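You operate a simulated robot arm through the tools that you are given. There is no shell and no other tool.

You are at the controls of a simulated robot arm. One attempt, no reset.

TASK
Gauge film sample R 231: 40 to 60 microns goes in the pass tray, anything else in scrap.
Fine: leave the gauge switch on UP and its tray out.

Only the result counts: the job must be done as asked and must still hold three seconds after the hand-in. Knocking over, shifting, dropping, spilling or breaking anything else fails it.

THE ROBOT
A 7-joint arm with a two-finger parallel gripper, fixed in place. Base frame: the origin is at the foot of the arm, x ahead of it, y to its left, z up; the work surface is at about z = 760. Lengths are in mm, angles in degrees, forces in N, time in s.
With the tool pointing down near the work surface it reaches from about 340 to 860 mm from the base axis. Its first joint turns from -166.0 to 166.0 degrees. Payload 3.43 kg.
Tool frame: the origin (TCP) lies between the finger pads and is the grasp point; the fingertips stand 34 mm ahead of it; z points along the fingers, y is the line along which they close. The gripper opens to 128 mm. The fingers are 24 mm wide and 12 mm thick; the gripper's body (48 by 130 mm) begins 96 mm behind the TCP.
Orientation is that of the tool frame in the base frame, as [roll, pitch, yaw] about the fixed x, y, z axes, in that order (R = Rz(yaw) Ry(pitch) Rx(roll)). With the fingers straight down and closing along the base's y, the tool's x points along the base's -x, its y along +y and its z along -z.

THE INTERFACE
- The arm moves only by the tool apply_moves. Its argument "motion" is a list of rows, each a list of 6 numbers: the shift along the tool's x, y, z in mm, then the turn, a rotation vector about the tool's x, y, z in degrees. In form: [[tx, ty, tz, ax, ay, az], ...]. A call has 1 to 20 rows; each row is the pose to reach, as a shift and turn from the pose commanded when the call began, along the tool's axes at that moment. "grip" is the opening in per cent of the stroke, from 0 (shut) to 100 (fully open), set as the call begins (left out, the last holds). Each row takes 0.2 s and may step no farther than 50 mm and 8.6 degrees from the row before; otherwise, or with a gripper value out of range, the whole call is refused. A pose out of reach is approached as far as the arm can. The call stops where the force on the tool passes 40 N (or 10 N more than at its start, if that is more) or the arm is blocked; 0.2 s more then pass. Each finger travels about 153 mm/s and halts on what it meets, pressing with about 22 N; the grip force reading is that of the motor and also rises with nothing between the fingers. The clock runs only during rows and for 0.2 s after the last one: add rows that repeat a pose to give the fingers time. The reply holds the time, the measured pose of the TCP, the force on the tool along the base axes, the opening and the grip force, in the units named above and with some noise, with the torque about the TCP (base axes, N m) and any sound that the robot's microphone picked up.
- Cameras (640 x 400 px; columns grow to the right, rows downward): "scene" is fixed at [47.4, -653.8, 1302.5]; the picture's right is [1.00, 0.04, 0.00], its down [-0.01, 0.36, -0.93] and it looks along [-0.04, 0.93, 0.36] (base axes); focal length 214 px, centre (320, 200). "wrist" rides on the gripper at [76, -11, -160] in the tool frame; the picture's right is [0.15, 0.99, 0.00], its down [-0.88, 0.13, -0.46] and it looks along [-0.45, 0.07, 0.89] (tool axes); focal length 234 px, centre (320, 200). There is no depth. A picture from a camera that has moved, and an enlarged one, comes with that camera's place and axes in the base frame and with its lens. The place of the scene camera against the robot may be out by one fixed shift of up to 12 mm in any direction.
- camera(camera): a new picture of that camera. It takes no simulated time.
- close_up(camera, box): a new picture of the part [left, top, right, bottom] of that camera's present view, enlarged. It takes no simulated time.
- finish_job(): hands the job in; it is judged then, once.

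Places have to be worked out from the pictures, the camera data and where the tool is seen. Open the gripper and draw the arm clear of the work before you hand the job in, unless the task says otherwise.

The tools are called after "Emit:" as a command line: name --pt "numbers of a row" for each row, then --argument value for the rest, lists and objects as JSON in quotes. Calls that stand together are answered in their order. apply_moves: Moves the arm, as the interface text tells. Its arguments: {"type":"object","properties":{"motion":{"type":"array"},"grip":{"type":"number"}},"required":["motion"]} The other tools are called the same way: camera (camera) takes a picture; close_up (camera, box) takes an enlarged picture of a part of a camera's view; finish_job () hands the job in.

At the start:

```text
clock: 0.0
tool_pos: [364.3, -422.2, 1170.8]
ee_rot: [-179.9, 0.0, -180.0]
contact_force: [0.7, 0.1, 0.0]
wrist_torque: [0.0, -0.02, -0.01]
width: 127.8
grasp_force: 0.0
```

scene: 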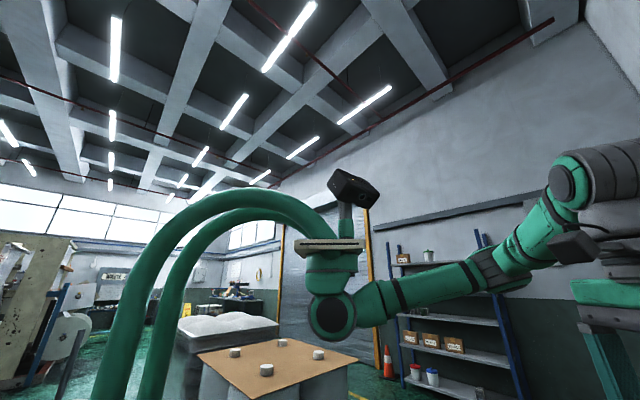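
wrist: 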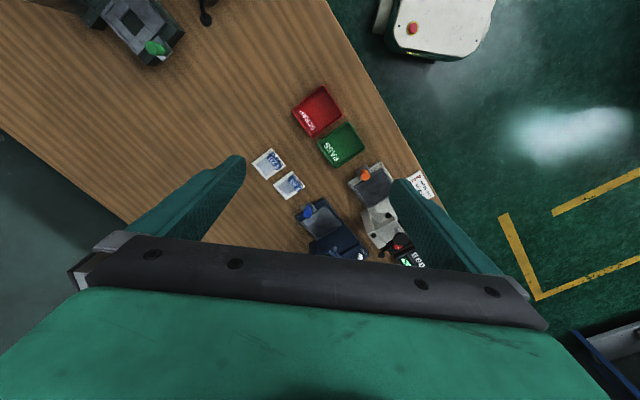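

The wrist view shows two film samples, a red scrap tray, a green pass tray and some gauge-like devices. I'll enlarge those parts to read the labels and layout before I move.

Emit:
close_up --camera "wrist" --box '[240, 140, 340, 210]'

Emit:
close_up --camera "wrist" --box '[280, 150, 460, 270]'

Emit:
close_up --camera "wrist" --box '[80, 0, 380, 180]'

```text
5.71 times, centred on (290, 175) of wrist
camera zoom: at [288.4, -432.7, 1330.2], right [-0.15, 0.99, 0.0], down [0.88, 0.13, 0.46], along [0.45, 0.07, -0.89], focal length 1338 px, centre (491, 343)
```

zoom: 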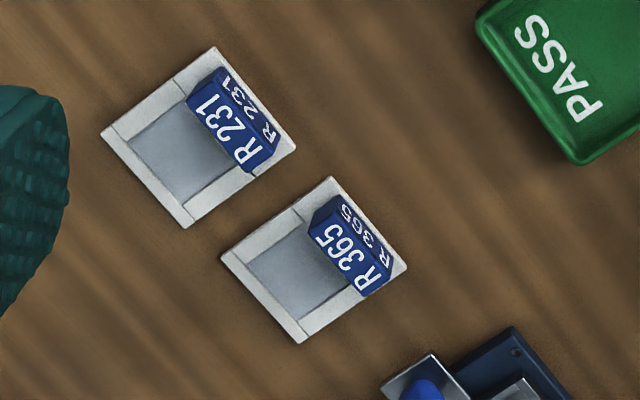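

```text
3.33 times, centred on (370, 210) of wrist
camera zoom: at [288.4, -432.7, 1330.2], right [-0.15, 0.99, 0.0], down [0.88, 0.13, 0.46], along [0.45, 0.07, -0.89], focal length 781 px, centre (153, 167)
```

zoom: 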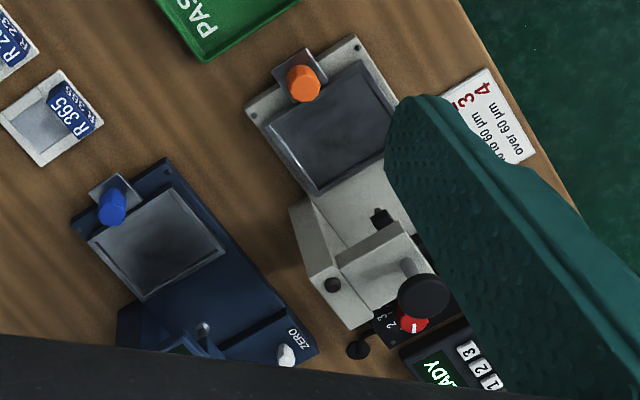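

```text
2.13 times, centred on (230, 90) of wrist
camera zoom: at [288.4, -432.7, 1330.2], right [-0.15, 0.99, 0.0], down [0.88, 0.13, 0.46], along [0.45, 0.07, -0.89], focal length 500 px, centre (512, 435)
```

zoom: 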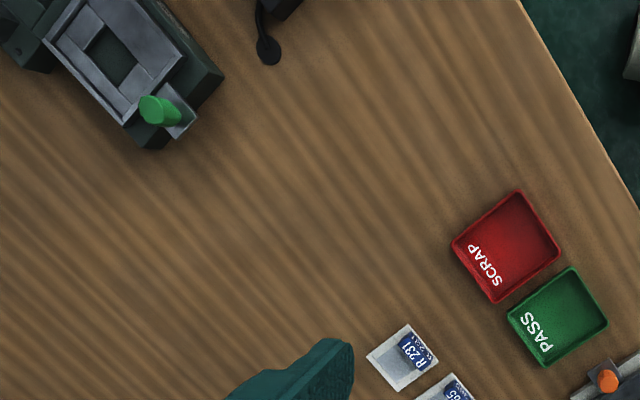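

Sample R 231 is the left piece, at roughly (492, -533). The scrap tray is near (349, -429) and the pass tray near (420, -362). The gauge with the display and chart is partly hidden by the finger, so I'm moving the wrist camera over it at the present height.

Emit:
apply_moves --pt "-34 32 0 0 0 0" --pt "-68 64 0 0 0 0" --pt "-102 96 0 0 0 0" --pt "-136 128 0 0 0 0" --pt "-170 160 0 0 0 0" --pt "-204 192 0 0 0 0" --pt "-236 222 0 0 0 0"

Emit:
camera --camera "wrist"

Emit:
camera --camera "scene"

```text
clock: 1.6
tool_pos: [600.0, -200.3, 1172.7]
ee_rot: [180.0, 0.1, -180.0]
contact_force: [-0.5, -0.4, 0.0]
wrist_torque: [0.04, 0.02, 0.0]
width: 128.2
grasp_force: 0.1
```

```text
taken
camera wrist: at [524.0, -211.1, 1331.3], right [-0.15, 0.99, 0.0], down [0.88, 0.13, 0.46], along [0.45, 0.07, -0.89], focal length 234 px, centre (320, 200)
```

wrist: 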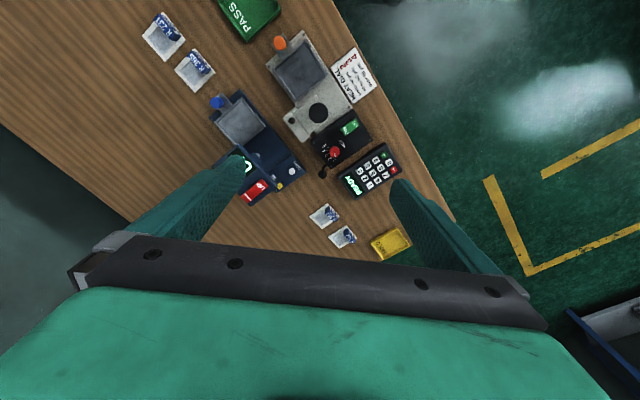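

```text
taken
```

scene: 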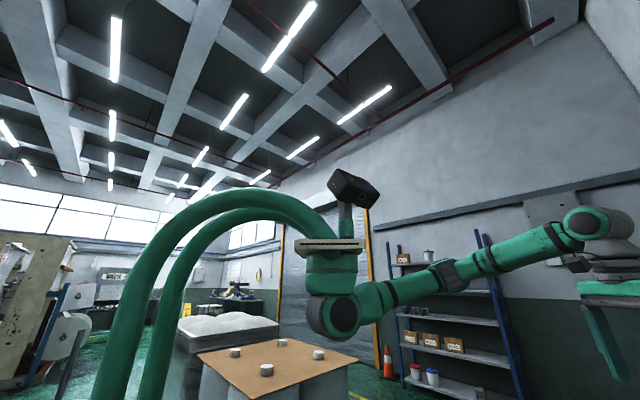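

The gauges, card, keypad and dial are all in view now. I'll enlarge the parts to read them.

Emit:
close_up --camera "wrist" --box '[260, 30, 400, 118]'

Emit:
close_up --camera "wrist" --box '[290, 100, 410, 200]'

Emit:
close_up --camera "wrist" --box '[200, 85, 320, 210]'

Emit:
close_up --camera "wrist" --box '[290, 190, 430, 270]'

Emit:
close_up --camera "wrist" --box '[315, 45, 385, 105]'

```text
4.55 times, centred on (330, 74) of wrist
camera zoom: at [524.0, -211.1, 1331.3], right [-0.15, 0.99, 0.0], down [0.88, 0.13, 0.46], along [0.45, 0.07, -0.89], focal length 1064 px, centre (274, 773)
```

zoom: 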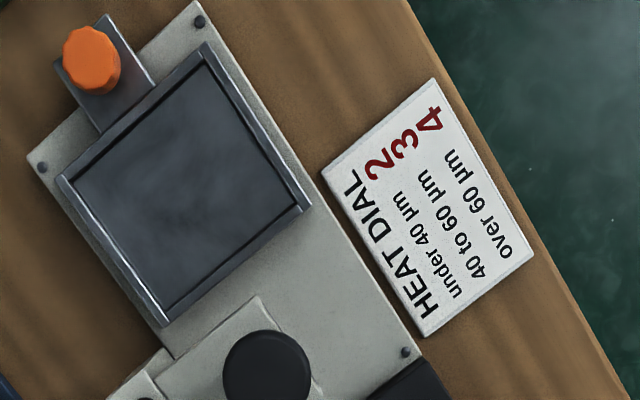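

```text
4.00 times, centred on (350, 150) of wrist
camera zoom: at [524.0, -211.1, 1331.3], right [-0.15, 0.99, 0.0], down [0.88, 0.13, 0.46], along [0.45, 0.07, -0.89], focal length 937 px, centre (200, 400)
```

zoom: 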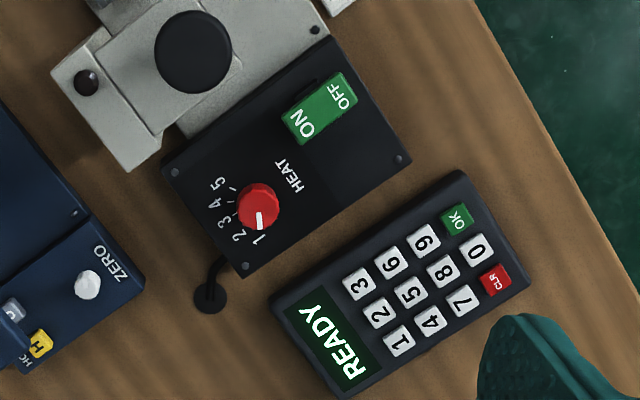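

```text
3.20 times, centred on (260, 148) of wrist
camera zoom: at [524.0, -211.1, 1331.3], right [-0.15, 0.99, 0.0], down [0.88, 0.13, 0.46], along [0.45, 0.07, -0.89], focal length 749 px, centre (512, 368)
```

zoom: 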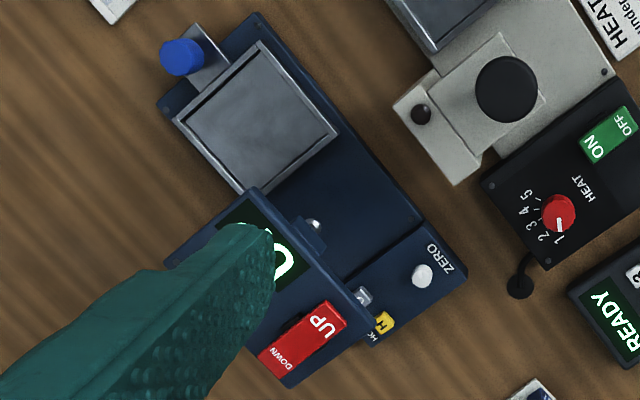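

```text
4.57 times, centred on (360, 230) of wrist
camera zoom: at [524.0, -211.1, 1331.3], right [-0.15, 0.99, 0.0], down [0.88, 0.13, 0.46], along [0.45, 0.07, -0.89], focal length 1070 px, centre (137, 63)
```

zoom: 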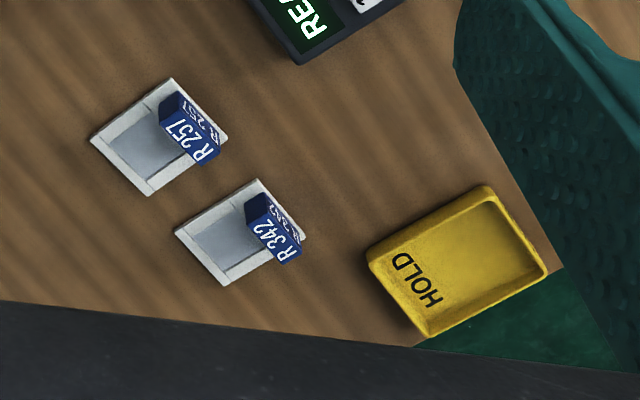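

```text
6.67 times, centred on (350, 75) of wrist
camera zoom: at [524.0, -211.1, 1331.3], right [-0.15, 0.99, 0.0], down [0.88, 0.13, 0.46], along [0.45, 0.07, -0.89], focal length 1561 px, centre (120, 1033)
```

zoom: 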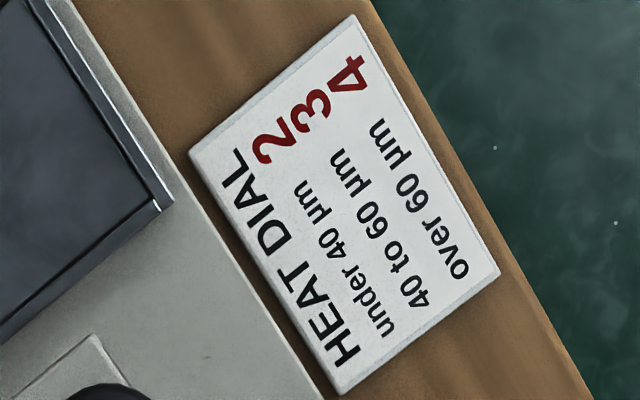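

The blue machine is the thickness gauge. It has a tray with a blue knob, a display, an UP/DOWN rocker, a ZERO button and an H button. The grey one is a heat sealer, so it doesn't matter here. The bench is turned about 45°, so I'll yaw the tool to match and look closely at the blue gauge.

Emit:
apply_moves --pt "-13 -26 12 0 0 -7.5" --pt "-26 -53 24 0 0 -15" --pt "-39 -79 36 0 0 -22.5" --pt "-52 -105 48 0 0 -30" --pt "-65 -132 60 0 0 -37.5" --pt "-77 -158 72 0 0 -45"

Emit:
camera --camera "wrist"

```text
clock: 3.0
tool_pos: [677.2, -357.7, 1099.0]
ee_rot: [-179.9, 0.0, -134.9]
contact_force: [-0.3, 0.6, 0.0]
wrist_torque: [-0.05, 0.03, 0.0]
width: 127.9
grasp_force: 0.0
```

```text
taken
camera wrist: at [631.8, -418.9, 1258.8], right [-0.81, 0.59, 0.0], down [0.53, 0.72, 0.46], along [0.27, 0.37, -0.89], focal length 234 px, centre (320, 200)
```

wrist: 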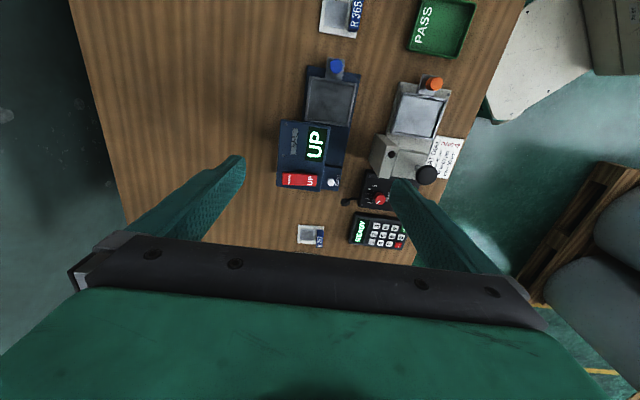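

Emit:
close_up --camera "wrist" --box '[265, 50, 375, 130]'

Emit:
close_up --camera "wrist" --box '[265, 110, 365, 200]'

Emit:
close_up --camera "wrist" --box '[310, 0, 370, 40]'

```text
5.00 times, centred on (320, 90) of wrist
camera zoom: at [631.8, -418.9, 1258.8], right [-0.81, 0.59, 0.0], down [0.53, 0.72, 0.46], along [0.27, 0.37, -0.89], focal length 1171 px, centre (320, 750)
```

zoom: 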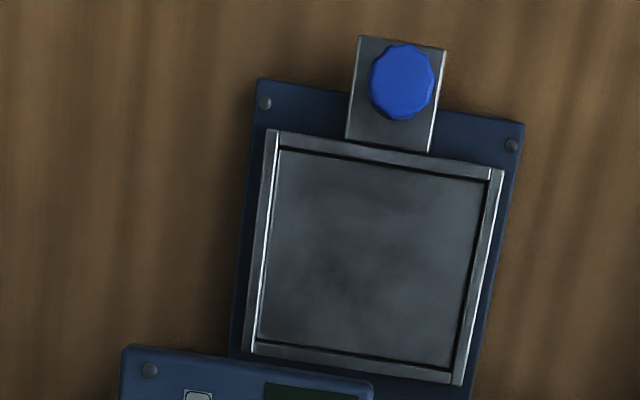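

```text
4.44 times, centred on (315, 155) of wrist
camera zoom: at [631.8, -418.9, 1258.8], right [-0.81, 0.59, 0.0], down [0.53, 0.72, 0.46], along [0.27, 0.37, -0.89], focal length 1041 px, centre (342, 400)
```

zoom: 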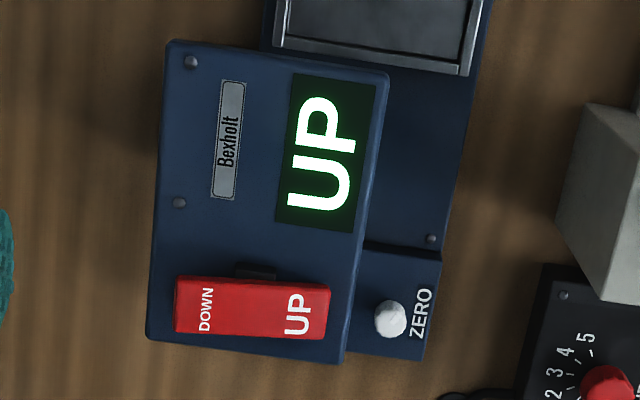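

```text
10.00 times, centred on (340, 20) of wrist
camera zoom: at [631.8, -418.9, 1258.8], right [-0.81, 0.59, 0.0], down [0.53, 0.72, 0.46], along [0.27, 0.37, -0.89], focal length 2342 px, centre (120, 2000)
```

zoom: 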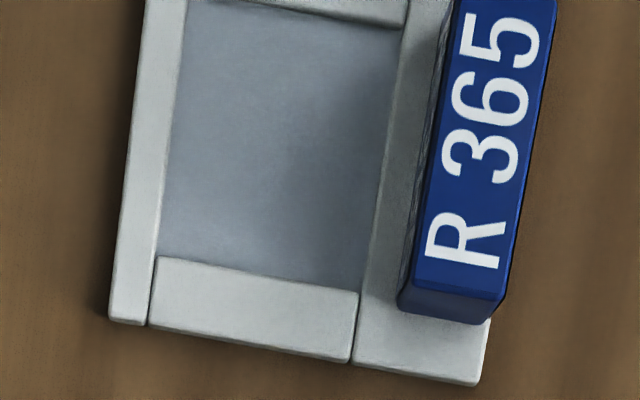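

The gauge display reads UP and the tray is out. There was also a yellow button beside ZERO, so I'll move to look at the gauge's right side from an angle.

Emit:
apply_moves --pt "-10 37 16 0 0 0" --pt "-20 74 33 0 0 0" --pt "-29 110 49 0 0 0"

Emit:
camera --camera "wrist"

Emit:
close_up --camera "wrist" --box '[200, 50, 300, 130]'

Emit:
close_up --camera "wrist" --box '[200, 120, 300, 200]'

```text
clock: 3.8
tool_pos: [618.4, -260.9, 1050.9]
ee_rot: [-180.0, 0.0, -135.1]
contact_force: [-0.6, -0.6, -0.6]
wrist_torque: [0.01, -0.03, 0.02]
width: 128.0
grasp_force: 0.0
```

```text
taken
camera wrist: at [573.4, -321.5, 1209.9], right [-0.8, 0.6, 0.0], down [0.53, 0.72, 0.46], along [0.27, 0.37, -0.89], focal length 234 px, centre (320, 200)
```

wrist: 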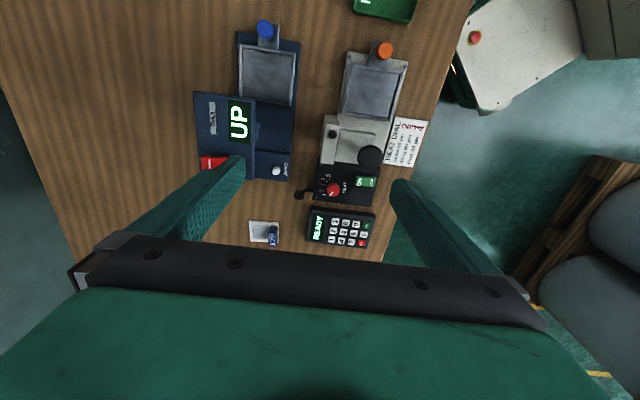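

```text
5.00 times, centred on (250, 90) of wrist
camera zoom: at [573.4, -321.5, 1209.9], right [-0.8, 0.6, 0.0], down [0.53, 0.72, 0.46], along [0.27, 0.37, -0.89], focal length 1171 px, centre (670, 750)
```

zoom: 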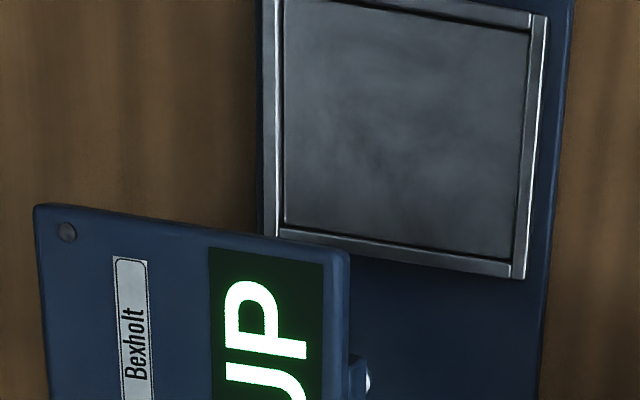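

```text
5.00 times, centred on (250, 160) of wrist
camera zoom: at [573.4, -321.5, 1209.9], right [-0.8, 0.6, 0.0], down [0.53, 0.72, 0.46], along [0.27, 0.37, -0.89], focal length 1171 px, centre (670, 400)
```

zoom: 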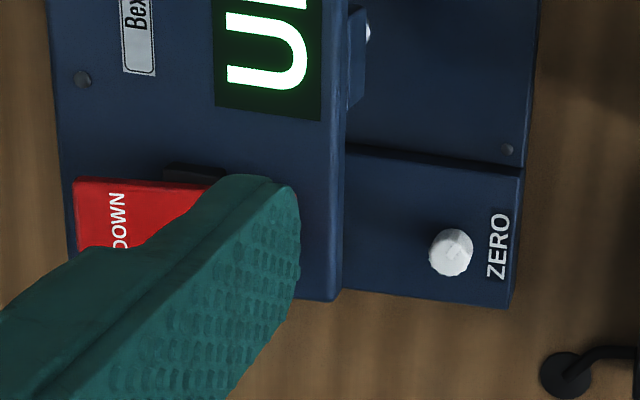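

The yellow button is hidden under the head from here. I'll tilt the tool 30° to look under the head from the right, keeping above the sealer knob, which tops out near z≈907.

Emit:
apply_moves --pt "-13 2 8 7.5 0 0" --pt "-26 3 17 15 0 0" --pt "-38 5 26 22.5 0 0" --pt "-50 6 35 30 0 0"

Emit:
camera --camera "wrist"

Emit:
close_up --camera "wrist" --box '[260, 80, 380, 170]'

```text
clock: 4.8
tool_pos: [650.5, -220.8, 1014.7]
ee_rot: [-149.9, 0.0, -134.9]
contact_force: [-0.5, -0.7, 0.9]
wrist_torque: [0.03, 0.03, -0.04]
width: 127.9
grasp_force: 0.0
```

```text
taken
camera wrist: at [547.1, -224.1, 1158.8], right [-0.71, 0.5, -0.5], down [0.38, 0.86, 0.33], along [0.59, 0.04, -0.8], focal length 234 px, centre (320, 200)
```

wrist: 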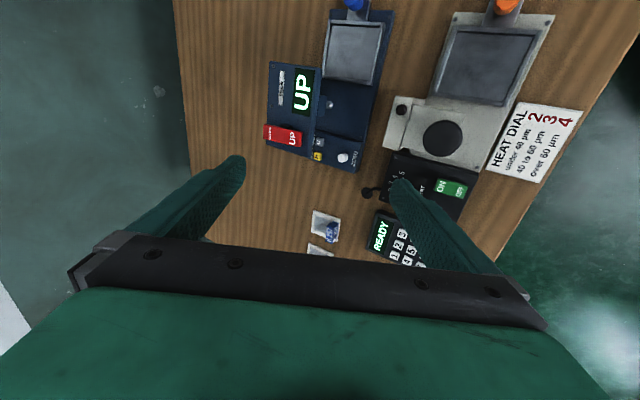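

```text
4.44 times, centred on (320, 125) of wrist
camera zoom: at [547.1, -224.1, 1158.8], right [-0.71, 0.5, -0.5], down [0.38, 0.86, 0.33], along [0.59, 0.04, -0.8], focal length 1041 px, centre (320, 533)
```

zoom: 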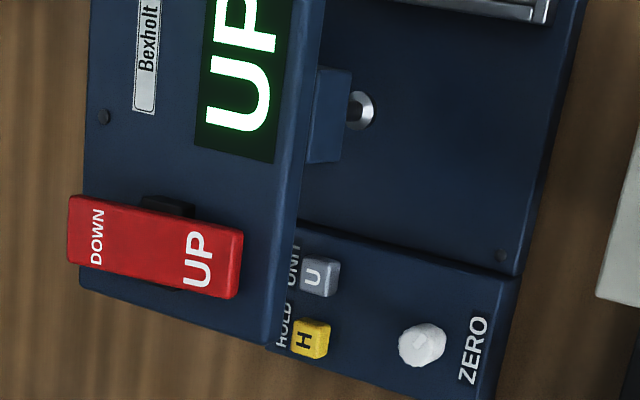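

The buttons are UNIT, HOLD and ZERO. From triangulation, the gauge lines up with a yaw of -135°, the head top is at about z 864, the tray knob is near (596, -419) with its top at about z 810, and the tray travels about 75 mm. I'll straighten the tool and move over the knob for a close look.

Emit:
apply_moves --pt "0 0 0 -7.5 0 0" --pt "0 0 0 -15 0 0" --pt "0 0 0 -22.5 0 0" --pt "0 0 0 -30 0 0"

```text
clock: 5.8
tool_pos: [651.2, -219.5, 1015.5]
ee_rot: [179.9, -0.1, -135.0]
contact_force: [1.2, 0.3, 0.2]
wrist_torque: [-0.05, 0.02, -0.03]
width: 128.2
grasp_force: 0.0
```

The tool is straight again at yaw -135. I'm moving over the tray knob with the fingers still well above everything.

Emit:
apply_moves --pt "37 -20 0 0 0 0" --pt "75 -41 0 0 0 0" --pt "112 -62 10 0 0 0" --pt "149 -82 35 0 0 0" --pt "186 -103 55 0 0 0"

Emit:
camera --camera "wrist"

Emit:
close_up --camera "wrist" --box '[240, 80, 400, 180]'

```text
clock: 7.0
tool_pos: [592.7, -423.6, 960.3]
ee_rot: [180.0, 0.0, -134.9]
contact_force: [0.6, 1.0, 0.2]
wrist_torque: [-0.07, 0.05, -0.01]
width: 127.8
grasp_force: 0.0
```

```text
taken
camera wrist: at [547.3, -485.0, 1118.5], right [-0.8, 0.59, 0.0], down [0.53, 0.72, 0.46], along [0.27, 0.37, -0.89], focal length 234 px, centre (320, 200)
```

wrist: 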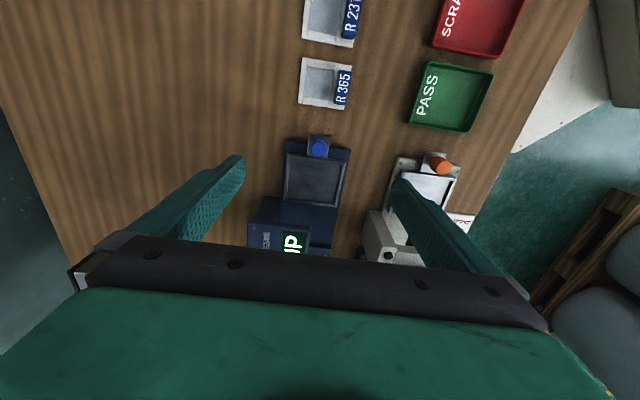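

```text
4.00 times, centred on (320, 130) of wrist
camera zoom: at [547.3, -485.0, 1118.5], right [-0.8, 0.59, 0.0], down [0.53, 0.72, 0.46], along [0.27, 0.37, -0.89], focal length 937 px, centre (320, 480)
```

zoom: 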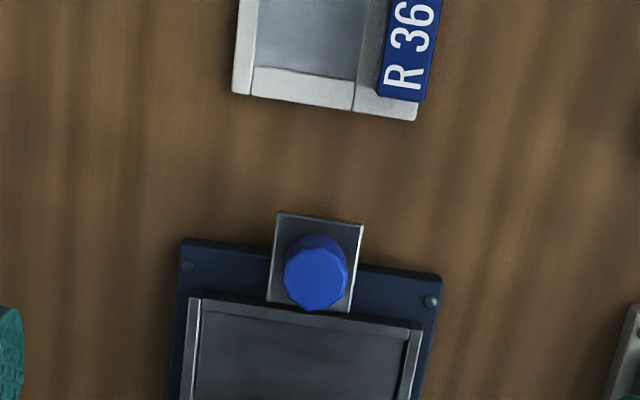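

The knob top is at about z 816, directly under the tool in the closing direction and about 6 mm inward of the TCP. I want that offset to keep clear of the head. I'll close partway and lower the tips to about z 790 around the knob.

Emit:
apply_moves --pt "0 0 0 0 0 0" --pt "0 0 0 0 0 0" --pt "0 0 40 0 0 0" --pt "0 0 80 0 0 0" --pt "0 0 115 0 0 0" --pt "0 0 136 0 0 0" --grip 47

Emit:
camera --camera "wrist"

```text
clock: 8.4
tool_pos: [593.3, -422.6, 823.0]
ee_rot: [-180.0, 0.0, -135.0]
contact_force: [0.1, -0.2, 0.0]
wrist_torque: [0.03, 0.0, 0.01]
width: 60.0
grasp_force: 0.0
```

```text
taken
camera wrist: at [547.4, -484.7, 982.6], right [-0.8, 0.6, 0.0], down [0.53, 0.72, 0.46], along [0.27, 0.37, -0.89], focal length 234 px, centre (320, 200)
```

wrist: 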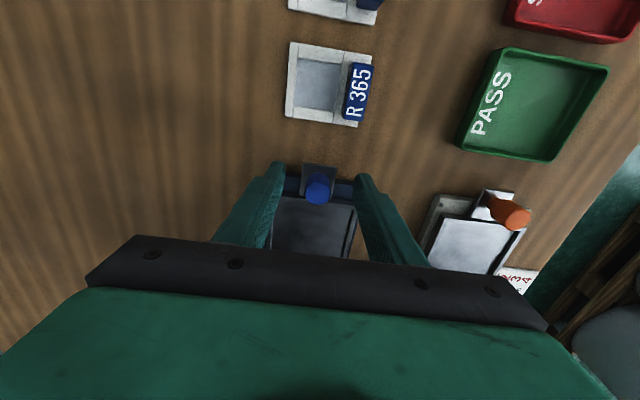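

The fingers straddle the knob, so I'll close on it.

Emit:
apply_moves --pt "0 0 0 0 0 0" --pt "0 0 0 0 0 0" --pt "0 0 0 0 0 0" --grip 8

Emit:
close_up --camera "wrist" --box '[260, 140, 380, 240]'

```text
clock: 9.2
tool_pos: [594.7, -423.6, 823.0]
ee_rot: [-179.8, 0.0, -134.9]
contact_force: [10.0, -9.9, -9.4]
wrist_torque: [-0.42, -0.15, -0.13]
width: 21.1
grasp_force: 44.7
```

```text
4.00 times, centred on (320, 190) of wrist
camera zoom: at [548.1, -485.1, 982.6], right [-0.8, 0.6, 0.0], down [0.53, 0.72, 0.46], along [0.27, 0.37, -0.89], focal length 937 px, centre (320, 240)
```

zoom: 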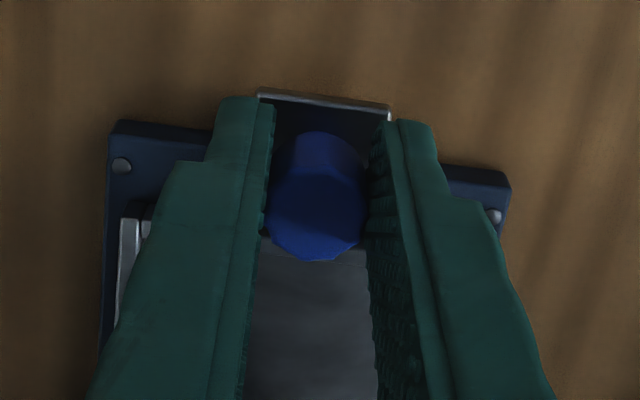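

The grip holds the knob at 21 mm with a small sideways load, so the knob sits about 1 mm toward -y of the tool. I'll correct for that and slide the tray inward.

Emit:
apply_moves --pt "0 -1.2 0 0 0 0" --pt "-15 -1.2 0 0 0 0" --pt "-30 -1.2 0 0 0 0" --pt "-45 -1.2 0 0 0 0" --pt "-60 -1.2 0 0 0 0"

Emit:
camera --camera "wrist"

```text
clock: 10.4
tool_pos: [635.7, -383.2, 823.0]
ee_rot: [179.8, 0.0, -135.0]
contact_force: [2.8, -2.9, -16.1]
wrist_torque: [-0.15, -0.1, 0.09]
width: 21.1
grasp_force: 44.1
```

```text
taken
camera wrist: at [590.2, -443.7, 982.7], right [-0.8, 0.6, 0.0], down [0.53, 0.71, 0.46], along [0.27, 0.37, -0.89], focal length 234 px, centre (320, 200)
```

wrist: 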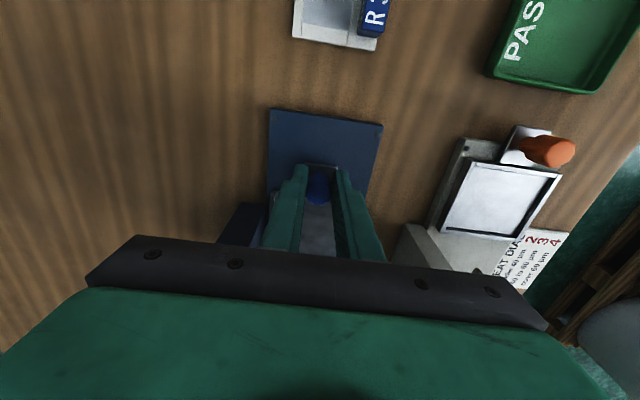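

The tray has moved 60 mm smoothly. I'll carry on in small steps until it meets its stop.

Emit:
apply_moves --pt "-4 0 0 0 0 0" --pt "-8 0 0 0 0 0" --pt "-11 0 0 0 0 0" --pt "-13 0 0 0 0 0" --pt "-15 0 0 0 0 0" --pt "-17 0 0 0 0 0"

Emit:
camera --camera "wrist"

```text
clock: 11.8
tool_pos: [646.6, -371.3, 823.0]
ee_rot: [-180.0, 0.0, -135.0]
contact_force: [-6.4, 0.4, -11.8]
wrist_torque: [0.46, -0.3, 0.01]
width: 20.9
grasp_force: 45.5
```

```text
taken
camera wrist: at [601.3, -432.3, 982.7], right [-0.8, 0.6, 0.0], down [0.53, 0.71, 0.46], along [0.27, 0.37, -0.89], focal length 234 px, centre (320, 200)
```

wrist: 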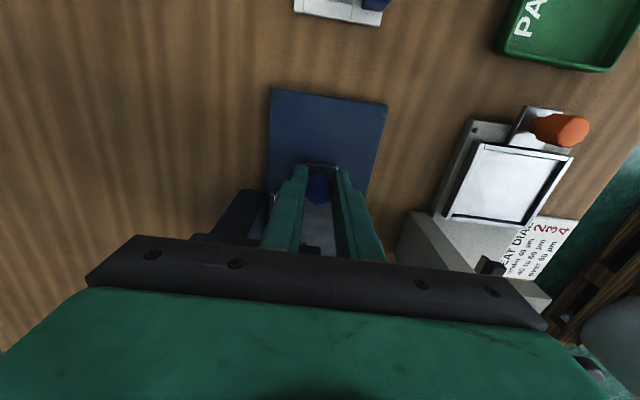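

It has moved 76 mm in all and a slight push-back is starting. I'll go a little further to find the end stop.

Emit:
apply_moves --pt "-1.5 0 0 0 0 0" --pt "-3 0 0 0 0 0" --pt "-4.5 0 0 0 0 0"

```text
clock: 12.6
tool_pos: [647.6, -369.9, 822.9]
ee_rot: [180.0, -0.3, -135.3]
contact_force: [-24.6, -18.6, -11.9]
wrist_torque: [-0.39, 0.58, -0.01]
width: 21.3
grasp_force: 45.3
```

The push-back rose to 31 N at 75 mm of travel, so the tray is fully in. I'll open the fingers and raise straight up.

Emit:
apply_moves --pt "0 0 0 0 0 0" --pt "0 0 0 0 0 0" --pt "4 0 -30 0 0 0" --pt "8 0 -75 0 0 0" --pt "8 0 -120 0 0 0" --grip 40

Emit:
camera --camera "wrist"

Emit:
close_up --camera "wrist" --box '[230, 110, 390, 240]'

```text
clock: 13.8
tool_pos: [645.6, -371.2, 944.6]
ee_rot: [180.0, 0.0, -134.9]
contact_force: [1.2, 0.2, -0.7]
wrist_torque: [0.02, 0.02, 0.05]
width: 51.4
grasp_force: 0.1
```

```text
taken
camera wrist: at [599.5, -432.7, 1103.5], right [-0.8, 0.6, 0.0], down [0.53, 0.71, 0.46], along [0.27, 0.37, -0.89], focal length 234 px, centre (320, 200)
```

wrist: 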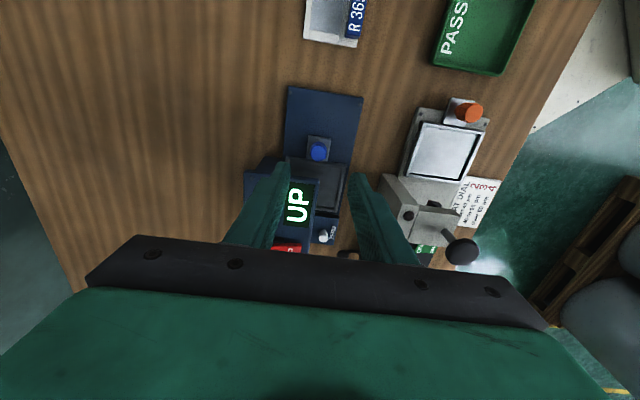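

```text
3.08 times, centred on (310, 175) of wrist
camera zoom: at [599.5, -432.7, 1103.5], right [-0.8, 0.6, 0.0], down [0.53, 0.71, 0.46], along [0.27, 0.37, -0.89], focal length 720 px, centre (351, 277)
```

zoom: 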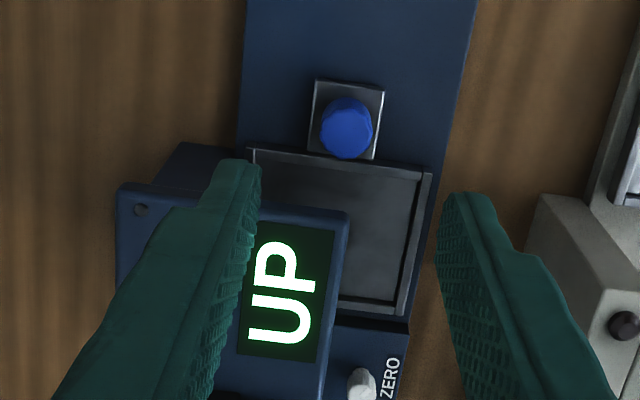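

The tray is fully under the head. The rocker centre triangulates to about (752, -316) at z≈882, with the DOWN end on its -y side. I'll raise, shut the fingers and move above the DOWN end.

Emit:
apply_moves --pt "0 0 -45 0 0 0" --pt "-38 -19 -45 0 0 0" --pt "-76 -38 -45 0 0 0" --pt "-114 -57 -45 0 0 0" --pt "-114 -57 -45 0 0 0" --grip 0

Emit:
camera --camera "wrist"

Emit:
close_up --camera "wrist" --box '[260, 110, 400, 220]'

```text
clock: 15.0
tool_pos: [767.7, -333.5, 987.9]
ee_rot: [-180.0, 0.0, -134.9]
contact_force: [-0.1, 0.3, 0.4]
wrist_torque: [-0.03, -0.01, -0.06]
width: 0.1
grasp_force: 22.4
```

```text
taken
camera wrist: at [720.9, -394.0, 1148.1], right [-0.8, 0.6, 0.0], down [0.53, 0.71, 0.46], along [0.27, 0.37, -0.89], focal length 234 px, centre (320, 200)
```

wrist: 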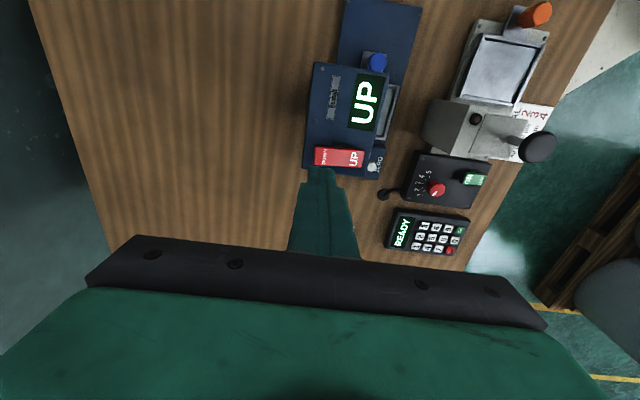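

```text
3.64 times, centred on (330, 165) of wrist
camera zoom: at [720.9, -394.0, 1148.1], right [-0.8, 0.6, 0.0], down [0.53, 0.71, 0.46], along [0.27, 0.37, -0.89], focal length 852 px, centre (284, 327)
```

zoom: 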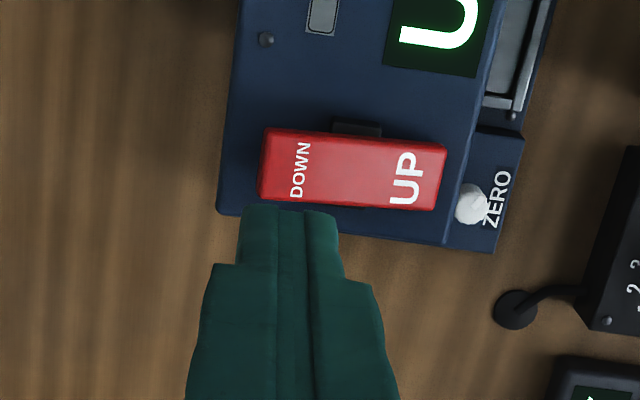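

The rocker's DOWN end runs from about 6 mm left of my tool axis, so I'll shift 5 mm toward its middle and press down gently in small steps.

Emit:
apply_moves --pt "0 5 30 0 0 0" --pt "0 5 54 0 0 0" --pt "0 5 57 0 0 0" --pt "0 5 60 0 0 0" --pt "0 5 62 0 0 0" --pt "0 5 64 0 0 0" --pt "0 5 66 0 0 0" --pt "0 5 68 0 0 0"

Emit:
camera --camera "wrist"

```text
clock: 16.8
tool_pos: [764.0, -329.0, 922.2]
ee_rot: [-179.9, 0.0, -135.1]
contact_force: [0.9, -1.5, 2.9]
wrist_torque: [-0.05, -0.03, 0.02]
width: 0.2
grasp_force: 21.8
```

```text
taken
camera wrist: at [716.9, -390.7, 1080.5], right [-0.8, 0.6, 0.0], down [0.53, 0.71, 0.46], along [0.27, 0.37, -0.89], focal length 234 px, centre (320, 200)
```

wrist: 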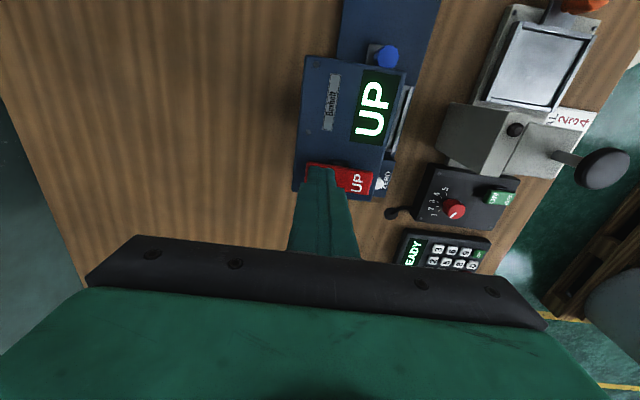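

A light contact force of about 3 N shows the tip has reached the rocker at z≈888. I'll press on in 2 mm steps.

Emit:
apply_moves --pt "0 0 2 0 0 0" --pt "0 0 4 0 0 0" --pt "0 0 6 0 0 0" --pt "0 0 8 0 0 0"

Emit:
camera --camera "wrist"

```text
clock: 17.6
tool_pos: [764.7, -330.3, 920.5]
ee_rot: [-179.7, 0.0, -134.9]
contact_force: [-2.9, 1.5, 10.1]
wrist_torque: [0.12, 0.16, -0.01]
width: 0.1
grasp_force: 22.2
stopped in row 4: the force on the tool passed its limit at 44 N (the readings are from after the stop); the commanded pose is now the measured one
```

```text
taken
camera wrist: at [717.5, -391.0, 1079.5], right [-0.8, 0.6, 0.0], down [0.53, 0.72, 0.46], along [0.27, 0.36, -0.89], focal length 234 px, centre (320, 200)
```

wrist: 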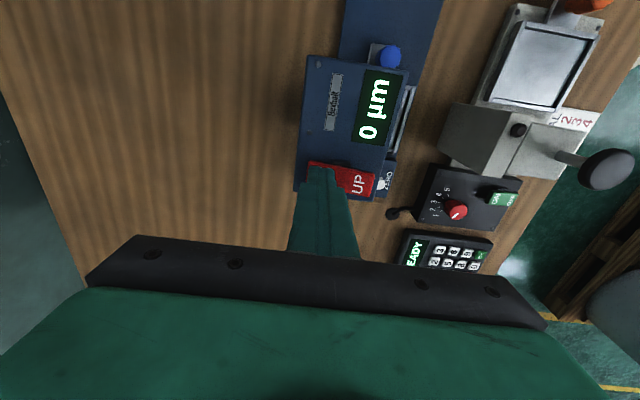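

The display changed from UP to about "0 µm" with the tray empty. I'll zoom in to confirm the value and the rocker position.

Emit:
close_up --camera "wrist" --box '[300, 50, 420, 150]'

Emit:
close_up --camera "wrist" --box '[290, 140, 410, 220]'

```text
4.00 times, centred on (360, 100) of wrist
camera zoom: at [717.5, -391.0, 1079.5], right [-0.8, 0.6, 0.0], down [0.53, 0.72, 0.46], along [0.27, 0.36, -0.89], focal length 937 px, centre (160, 600)
```

zoom: 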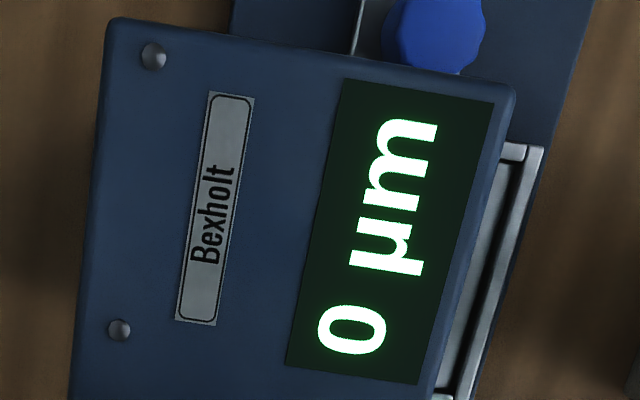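

```text
5.00 times, centred on (350, 180) of wrist
camera zoom: at [717.5, -391.0, 1079.5], right [-0.8, 0.6, 0.0], down [0.53, 0.72, 0.46], along [0.27, 0.36, -0.89], focal length 1171 px, centre (170, 300)
```

zoom: 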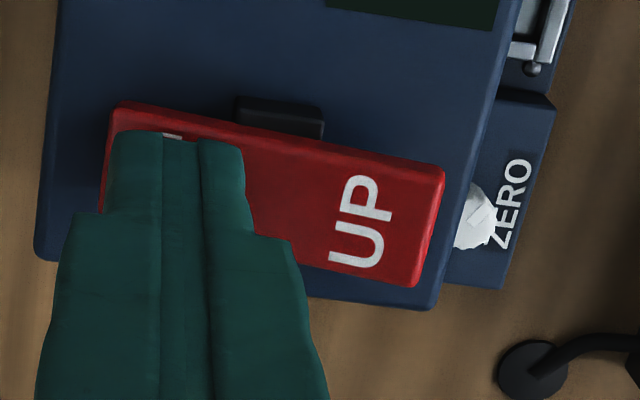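

Empty and with the tray in, the gauge reads 0 µm, so it is zeroed, in microns and live. Next I'll lift, shift to the UP end of the rocker and press it so I can load the sample.

Emit:
apply_moves --pt "0 0 -15 0 0 0" --pt "0 35 -15 0 0 0" --pt "0 35 -6 0 0 0" --pt "0 35 -2 0 0 0" --pt "0 35 0 0 0 0" --pt "0 35 2 0 0 0" --pt "0 35 4 0 0 0" --pt "0 35 6 0 0 0" --pt "0 35 8 0 0 0"

Emit:
camera --camera "wrist"

```text
clock: 19.1
tool_pos: [739.2, -304.2, 919.4]
ee_rot: [-179.8, 0.2, -135.0]
contact_force: [-11.2, 9.3, 12.7]
wrist_torque: [0.19, 0.32, -0.03]
width: 0.0
grasp_force: 21.9
stopped in row 7: the force on the tool passed its limit at 44 N (the readings are from after the stop); the commanded pose is now the measured one
```

```text
taken
camera wrist: at [692.4, -366.0, 1079.1], right [-0.8, 0.6, 0.0], down [0.53, 0.71, 0.46], along [0.27, 0.37, -0.89], focal length 234 px, centre (320, 200)
```

wrist: 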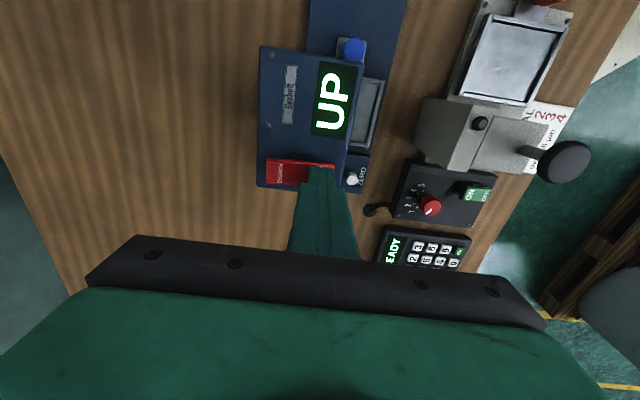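

The display is back to UP. I'll lift, open the fingers to 51 mm and return above the tray knob, now near a 75 mm inward position.

Emit:
apply_moves --pt "0 0 -40 0 0 0" --pt "0 0 -70 0 0 0" --pt "40 6 -70 0 0 0" --pt "80 12 -70 0 0 0" --pt "113.6 18.3 -70 0 0 0" --pt "113.6 18.3 -70 0 0 0" --grip 40

Emit:
close_up --camera "wrist" --box '[230, 90, 390, 220]'

```text
clock: 20.6
tool_pos: [646.5, -373.3, 987.5]
ee_rot: [-179.7, 0.2, -134.9]
contact_force: [0.8, -0.1, 0.0]
wrist_torque: [0.01, -0.01, -0.01]
width: 51.2
grasp_force: 0.0
```

```text
3.08 times, centred on (310, 155) of wrist
camera zoom: at [599.7, -433.8, 1147.1], right [-0.8, 0.59, 0.0], down [0.53, 0.72, 0.46], along [0.27, 0.37, -0.89], focal length 720 px, centre (351, 338)
```

zoom: 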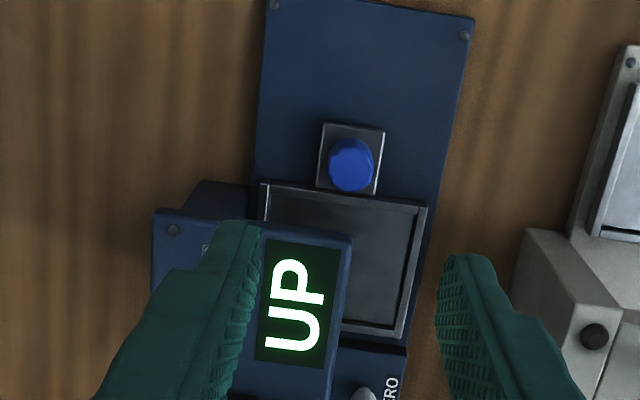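

The knob is nearly centred under the tool, with an offset of about -5 mm along the slide and +1 mm sideways. I'll descend and grip it.

Emit:
apply_moves --pt "0 1.2 45 0 0 0" --pt "0 1.2 90 0 0 0" --pt "0 1.2 130 0 0 0" --pt "0 1.2 164 0 0 0"

Emit:
apply_moves --pt "0 0 0 0 0 0" --pt "0 0 0 0 0 0" --pt "0 0 0 0 0 0" --grip 8

```text
clock: 21.6
tool_pos: [646.8, -370.8, 825.5]
ee_rot: [-179.9, 0.3, -135.0]
contact_force: [0.2, 0.0, -0.5]
wrist_torque: [0.0, -0.03, 0.01]
width: 51.6
grasp_force: 0.1
```

```text
clock: 22.4
tool_pos: [646.7, -371.7, 824.6]
ee_rot: [-179.8, 0.3, -135.0]
contact_force: [8.9, -9.7, -8.1]
wrist_torque: [-0.15, -0.28, -0.08]
width: 21.3
grasp_force: 44.9
```

The knob is gripped again at 21 mm. I'll draw the tray out 72 mm, then ease to the outer stop.

Emit:
apply_moves --pt "0 -1 0 0 0 0" --pt "15 -1 0 0 0 0" --pt "30 -1 0 0 0 0" --pt "45 -1 0 0 0 0" --pt "60 -1 0 0 0 0" --pt "68 -1 0 0 0 0" --pt "71 -1 0 0 0 0" --pt "73 -1 0 0 0 0" --pt "75 -1 0 0 0 0"

Emit:
camera --camera "wrist"

```text
clock: 24.4
tool_pos: [592.4, -423.5, 824.9]
ee_rot: [-179.9, 0.2, -134.9]
contact_force: [-14.5, 20.6, 20.2]
wrist_torque: [0.44, 0.75, 0.16]
width: 21.3
grasp_force: 44.7
```

```text
taken
camera wrist: at [547.6, -485.5, 983.8], right [-0.8, 0.59, 0.0], down [0.53, 0.72, 0.46], along [0.27, 0.37, -0.89], focal length 234 px, centre (320, 200)
```

wrist: 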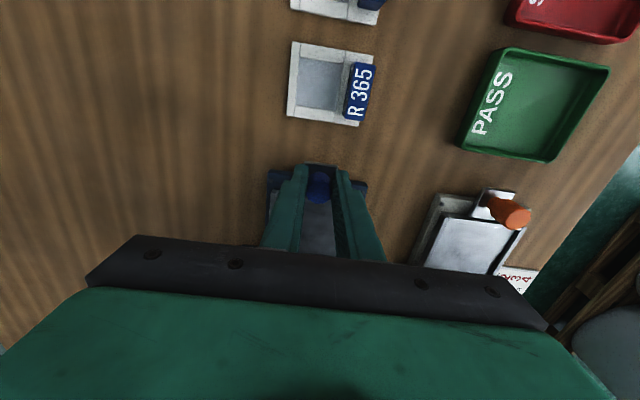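

The tray is back at about its starting position, with some sideways load from my 1 mm shift. I'll take that out, nudge outward to confirm the stop, and then look.

Emit:
apply_moves --pt "0 2 0 0 0 0" --pt "1.5 2 0 0 0 0" --pt "3 2 0 0 0 0"

```text
clock: 25.1
tool_pos: [593.2, -424.4, 824.9]
ee_rot: [-179.7, 0.4, -134.8]
contact_force: [12.5, 11.0, 14.2]
wrist_torque: [0.11, 0.1, 0.05]
width: 20.9
grasp_force: 45.1
```

It didn't move any further and the force points inward, so the tray is at its outer stop. I'll release, lift, and move over sample R 231.

Emit:
apply_moves --pt "-2 0 0 0 0 0" --pt "-2 0 0 0 0 0" --pt "-2 0 -45 0 0 0" --pt "-2 0 -90 0 0 0" --pt "-2 0 -135 0 0 0" --pt "45 0 -140 0 0 0" --pt "92 0 -140 0 0 0" --pt "130 0 -140 0 0 0" --grip 50

Emit:
camera --camera "wrist"

Emit:
close_up --camera "wrist" --box '[260, 100, 380, 190]'

```text
clock: 26.9
tool_pos: [498.8, -518.1, 964.7]
ee_rot: [-179.8, 0.2, -134.9]
contact_force: [0.9, 0.8, 0.5]
wrist_torque: [-0.04, 0.05, 0.0]
width: 64.0
grasp_force: 0.0
```

```text
taken
camera wrist: at [452.5, -579.0, 1123.3], right [-0.8, 0.59, 0.0], down [0.53, 0.72, 0.46], along [0.27, 0.37, -0.89], focal length 234 px, centre (320, 200)
```

wrist: 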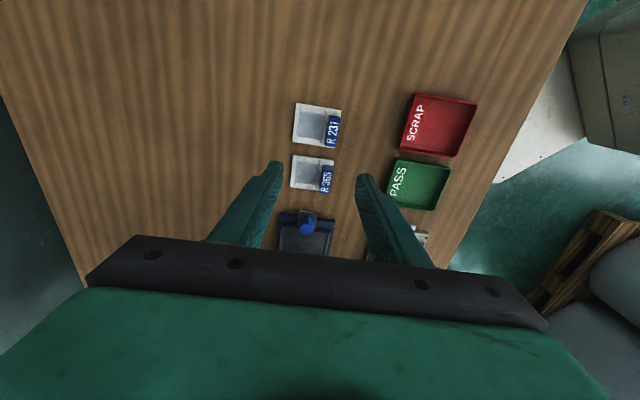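

```text
4.44 times, centred on (320, 145) of wrist
camera zoom: at [452.5, -579.0, 1123.3], right [-0.8, 0.59, 0.0], down [0.53, 0.72, 0.46], along [0.27, 0.37, -0.89], focal length 1041 px, centre (320, 444)
```

zoom: 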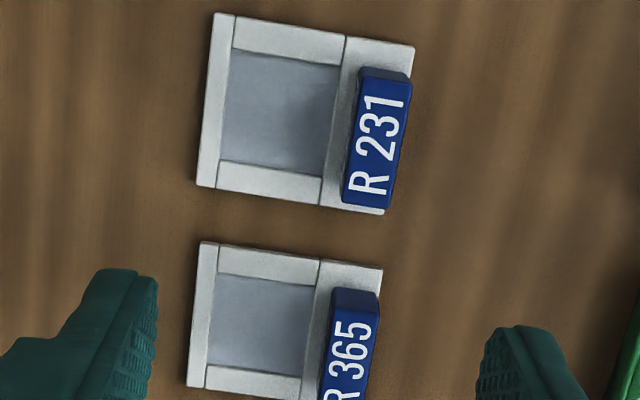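

R 231 is a 55×65 mm frame lined up with the tool, with its centre about (14, -7) mm from the TCP in tool axes. Its blue tab is 13 mm outward and 17 mm to the right, with its top at z≈788. I'll correct the slight tilt, centre on the tab and come part way down to check.

Emit:
apply_moves --pt "13 16.7 0 -0.2 0.3 0" --pt "13 16.7 45 -0.2 0.3 0" --pt "13 16.7 90 -0.2 0.3 0" --pt "13 16.7 110 -0.2 0.3 0"

Emit:
camera --camera "wrist"

Emit:
close_up --camera "wrist" --box '[250, 100, 390, 210]'

```text
clock: 27.9
tool_pos: [476.8, -514.9, 853.1]
ee_rot: [179.9, -0.1, -134.9]
contact_force: [0.2, 0.6, 0.8]
wrist_torque: [0.03, 0.01, 0.0]
width: 64.1
grasp_force: 0.1
```

```text
taken
camera wrist: at [431.6, -576.4, 1012.3], right [-0.8, 0.6, 0.0], down [0.53, 0.72, 0.45], along [0.27, 0.37, -0.89], focal length 234 px, centre (320, 200)
```

wrist: 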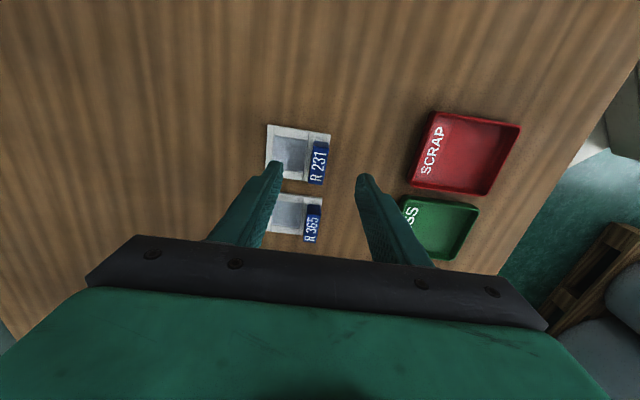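

```text
3.64 times, centred on (320, 155) of wrist
camera zoom: at [431.6, -576.4, 1012.3], right [-0.8, 0.6, 0.0], down [0.53, 0.72, 0.45], along [0.27, 0.37, -0.89], focal length 852 px, centre (320, 364)
```

zoom: 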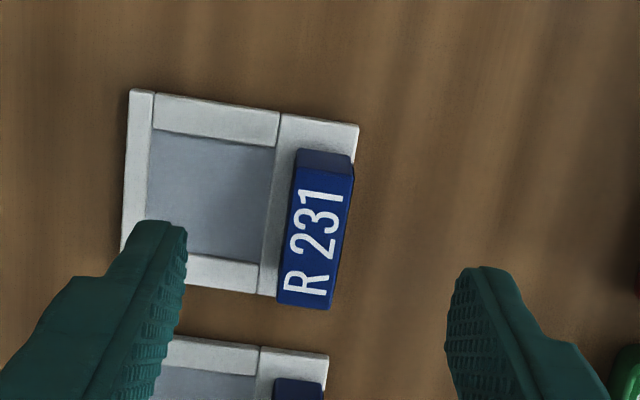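

The tab is centred to within 1 mm. I'll descend so the fingertips are at z≈772, just above the frame, and close on the tab.

Emit:
apply_moves --pt "0 -1 25 0 0 0" --pt "0 -1 40 0 0 0" --pt "0 -1 47 0 0 0" --pt "0 -1 47 0 0 0"

Emit:
apply_moves --pt "0 0 0 0 0 0" --pt "0 0 0 0 0 0" --pt "0 0 0 0 0 0" --grip 2

Emit:
camera --camera "wrist"

Emit:
close_up --camera "wrist" --box '[250, 110, 390, 220]'

```text
clock: 28.9
tool_pos: [478.7, -516.4, 807.2]
ee_rot: [180.0, -0.2, -134.9]
contact_force: [-0.4, -0.3, -0.1]
wrist_torque: [-0.04, -0.01, 0.02]
width: 64.0
grasp_force: 0.0
```

```text
clock: 29.8
tool_pos: [479.5, -515.8, 806.9]
ee_rot: [179.9, -0.1, -135.0]
contact_force: [0.5, -0.5, 0.7]
wrist_torque: [0.0, -0.01, 0.02]
width: 14.6
grasp_force: 22.1
```

```text
taken
camera wrist: at [433.1, -577.4, 965.9], right [-0.8, 0.59, 0.0], down [0.53, 0.72, 0.45], along [0.27, 0.37, -0.89], focal length 234 px, centre (320, 200)
```

wrist: 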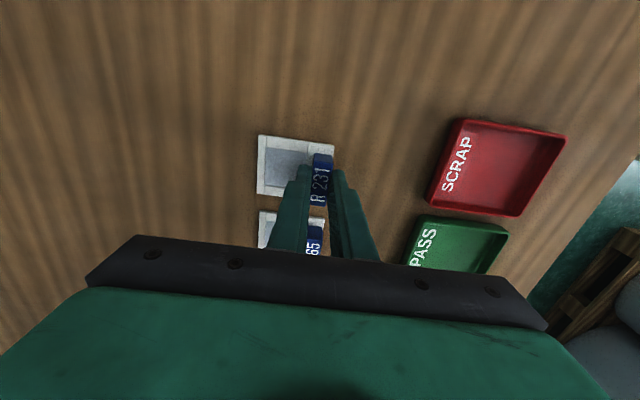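

```text
3.64 times, centred on (320, 165) of wrist
camera zoom: at [433.1, -577.4, 965.9], right [-0.8, 0.59, 0.0], down [0.53, 0.72, 0.45], along [0.27, 0.37, -0.89], focal length 852 px, centre (320, 327)
```

zoom: 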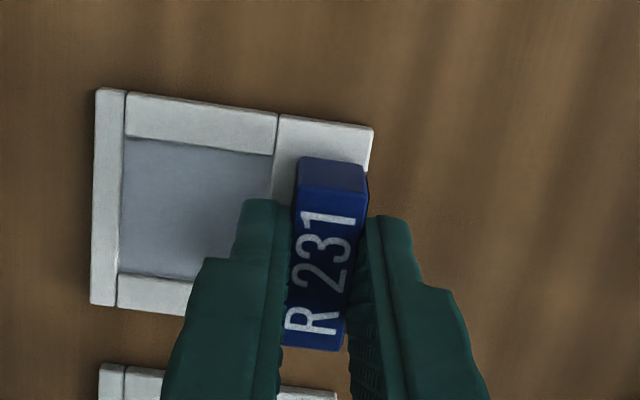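

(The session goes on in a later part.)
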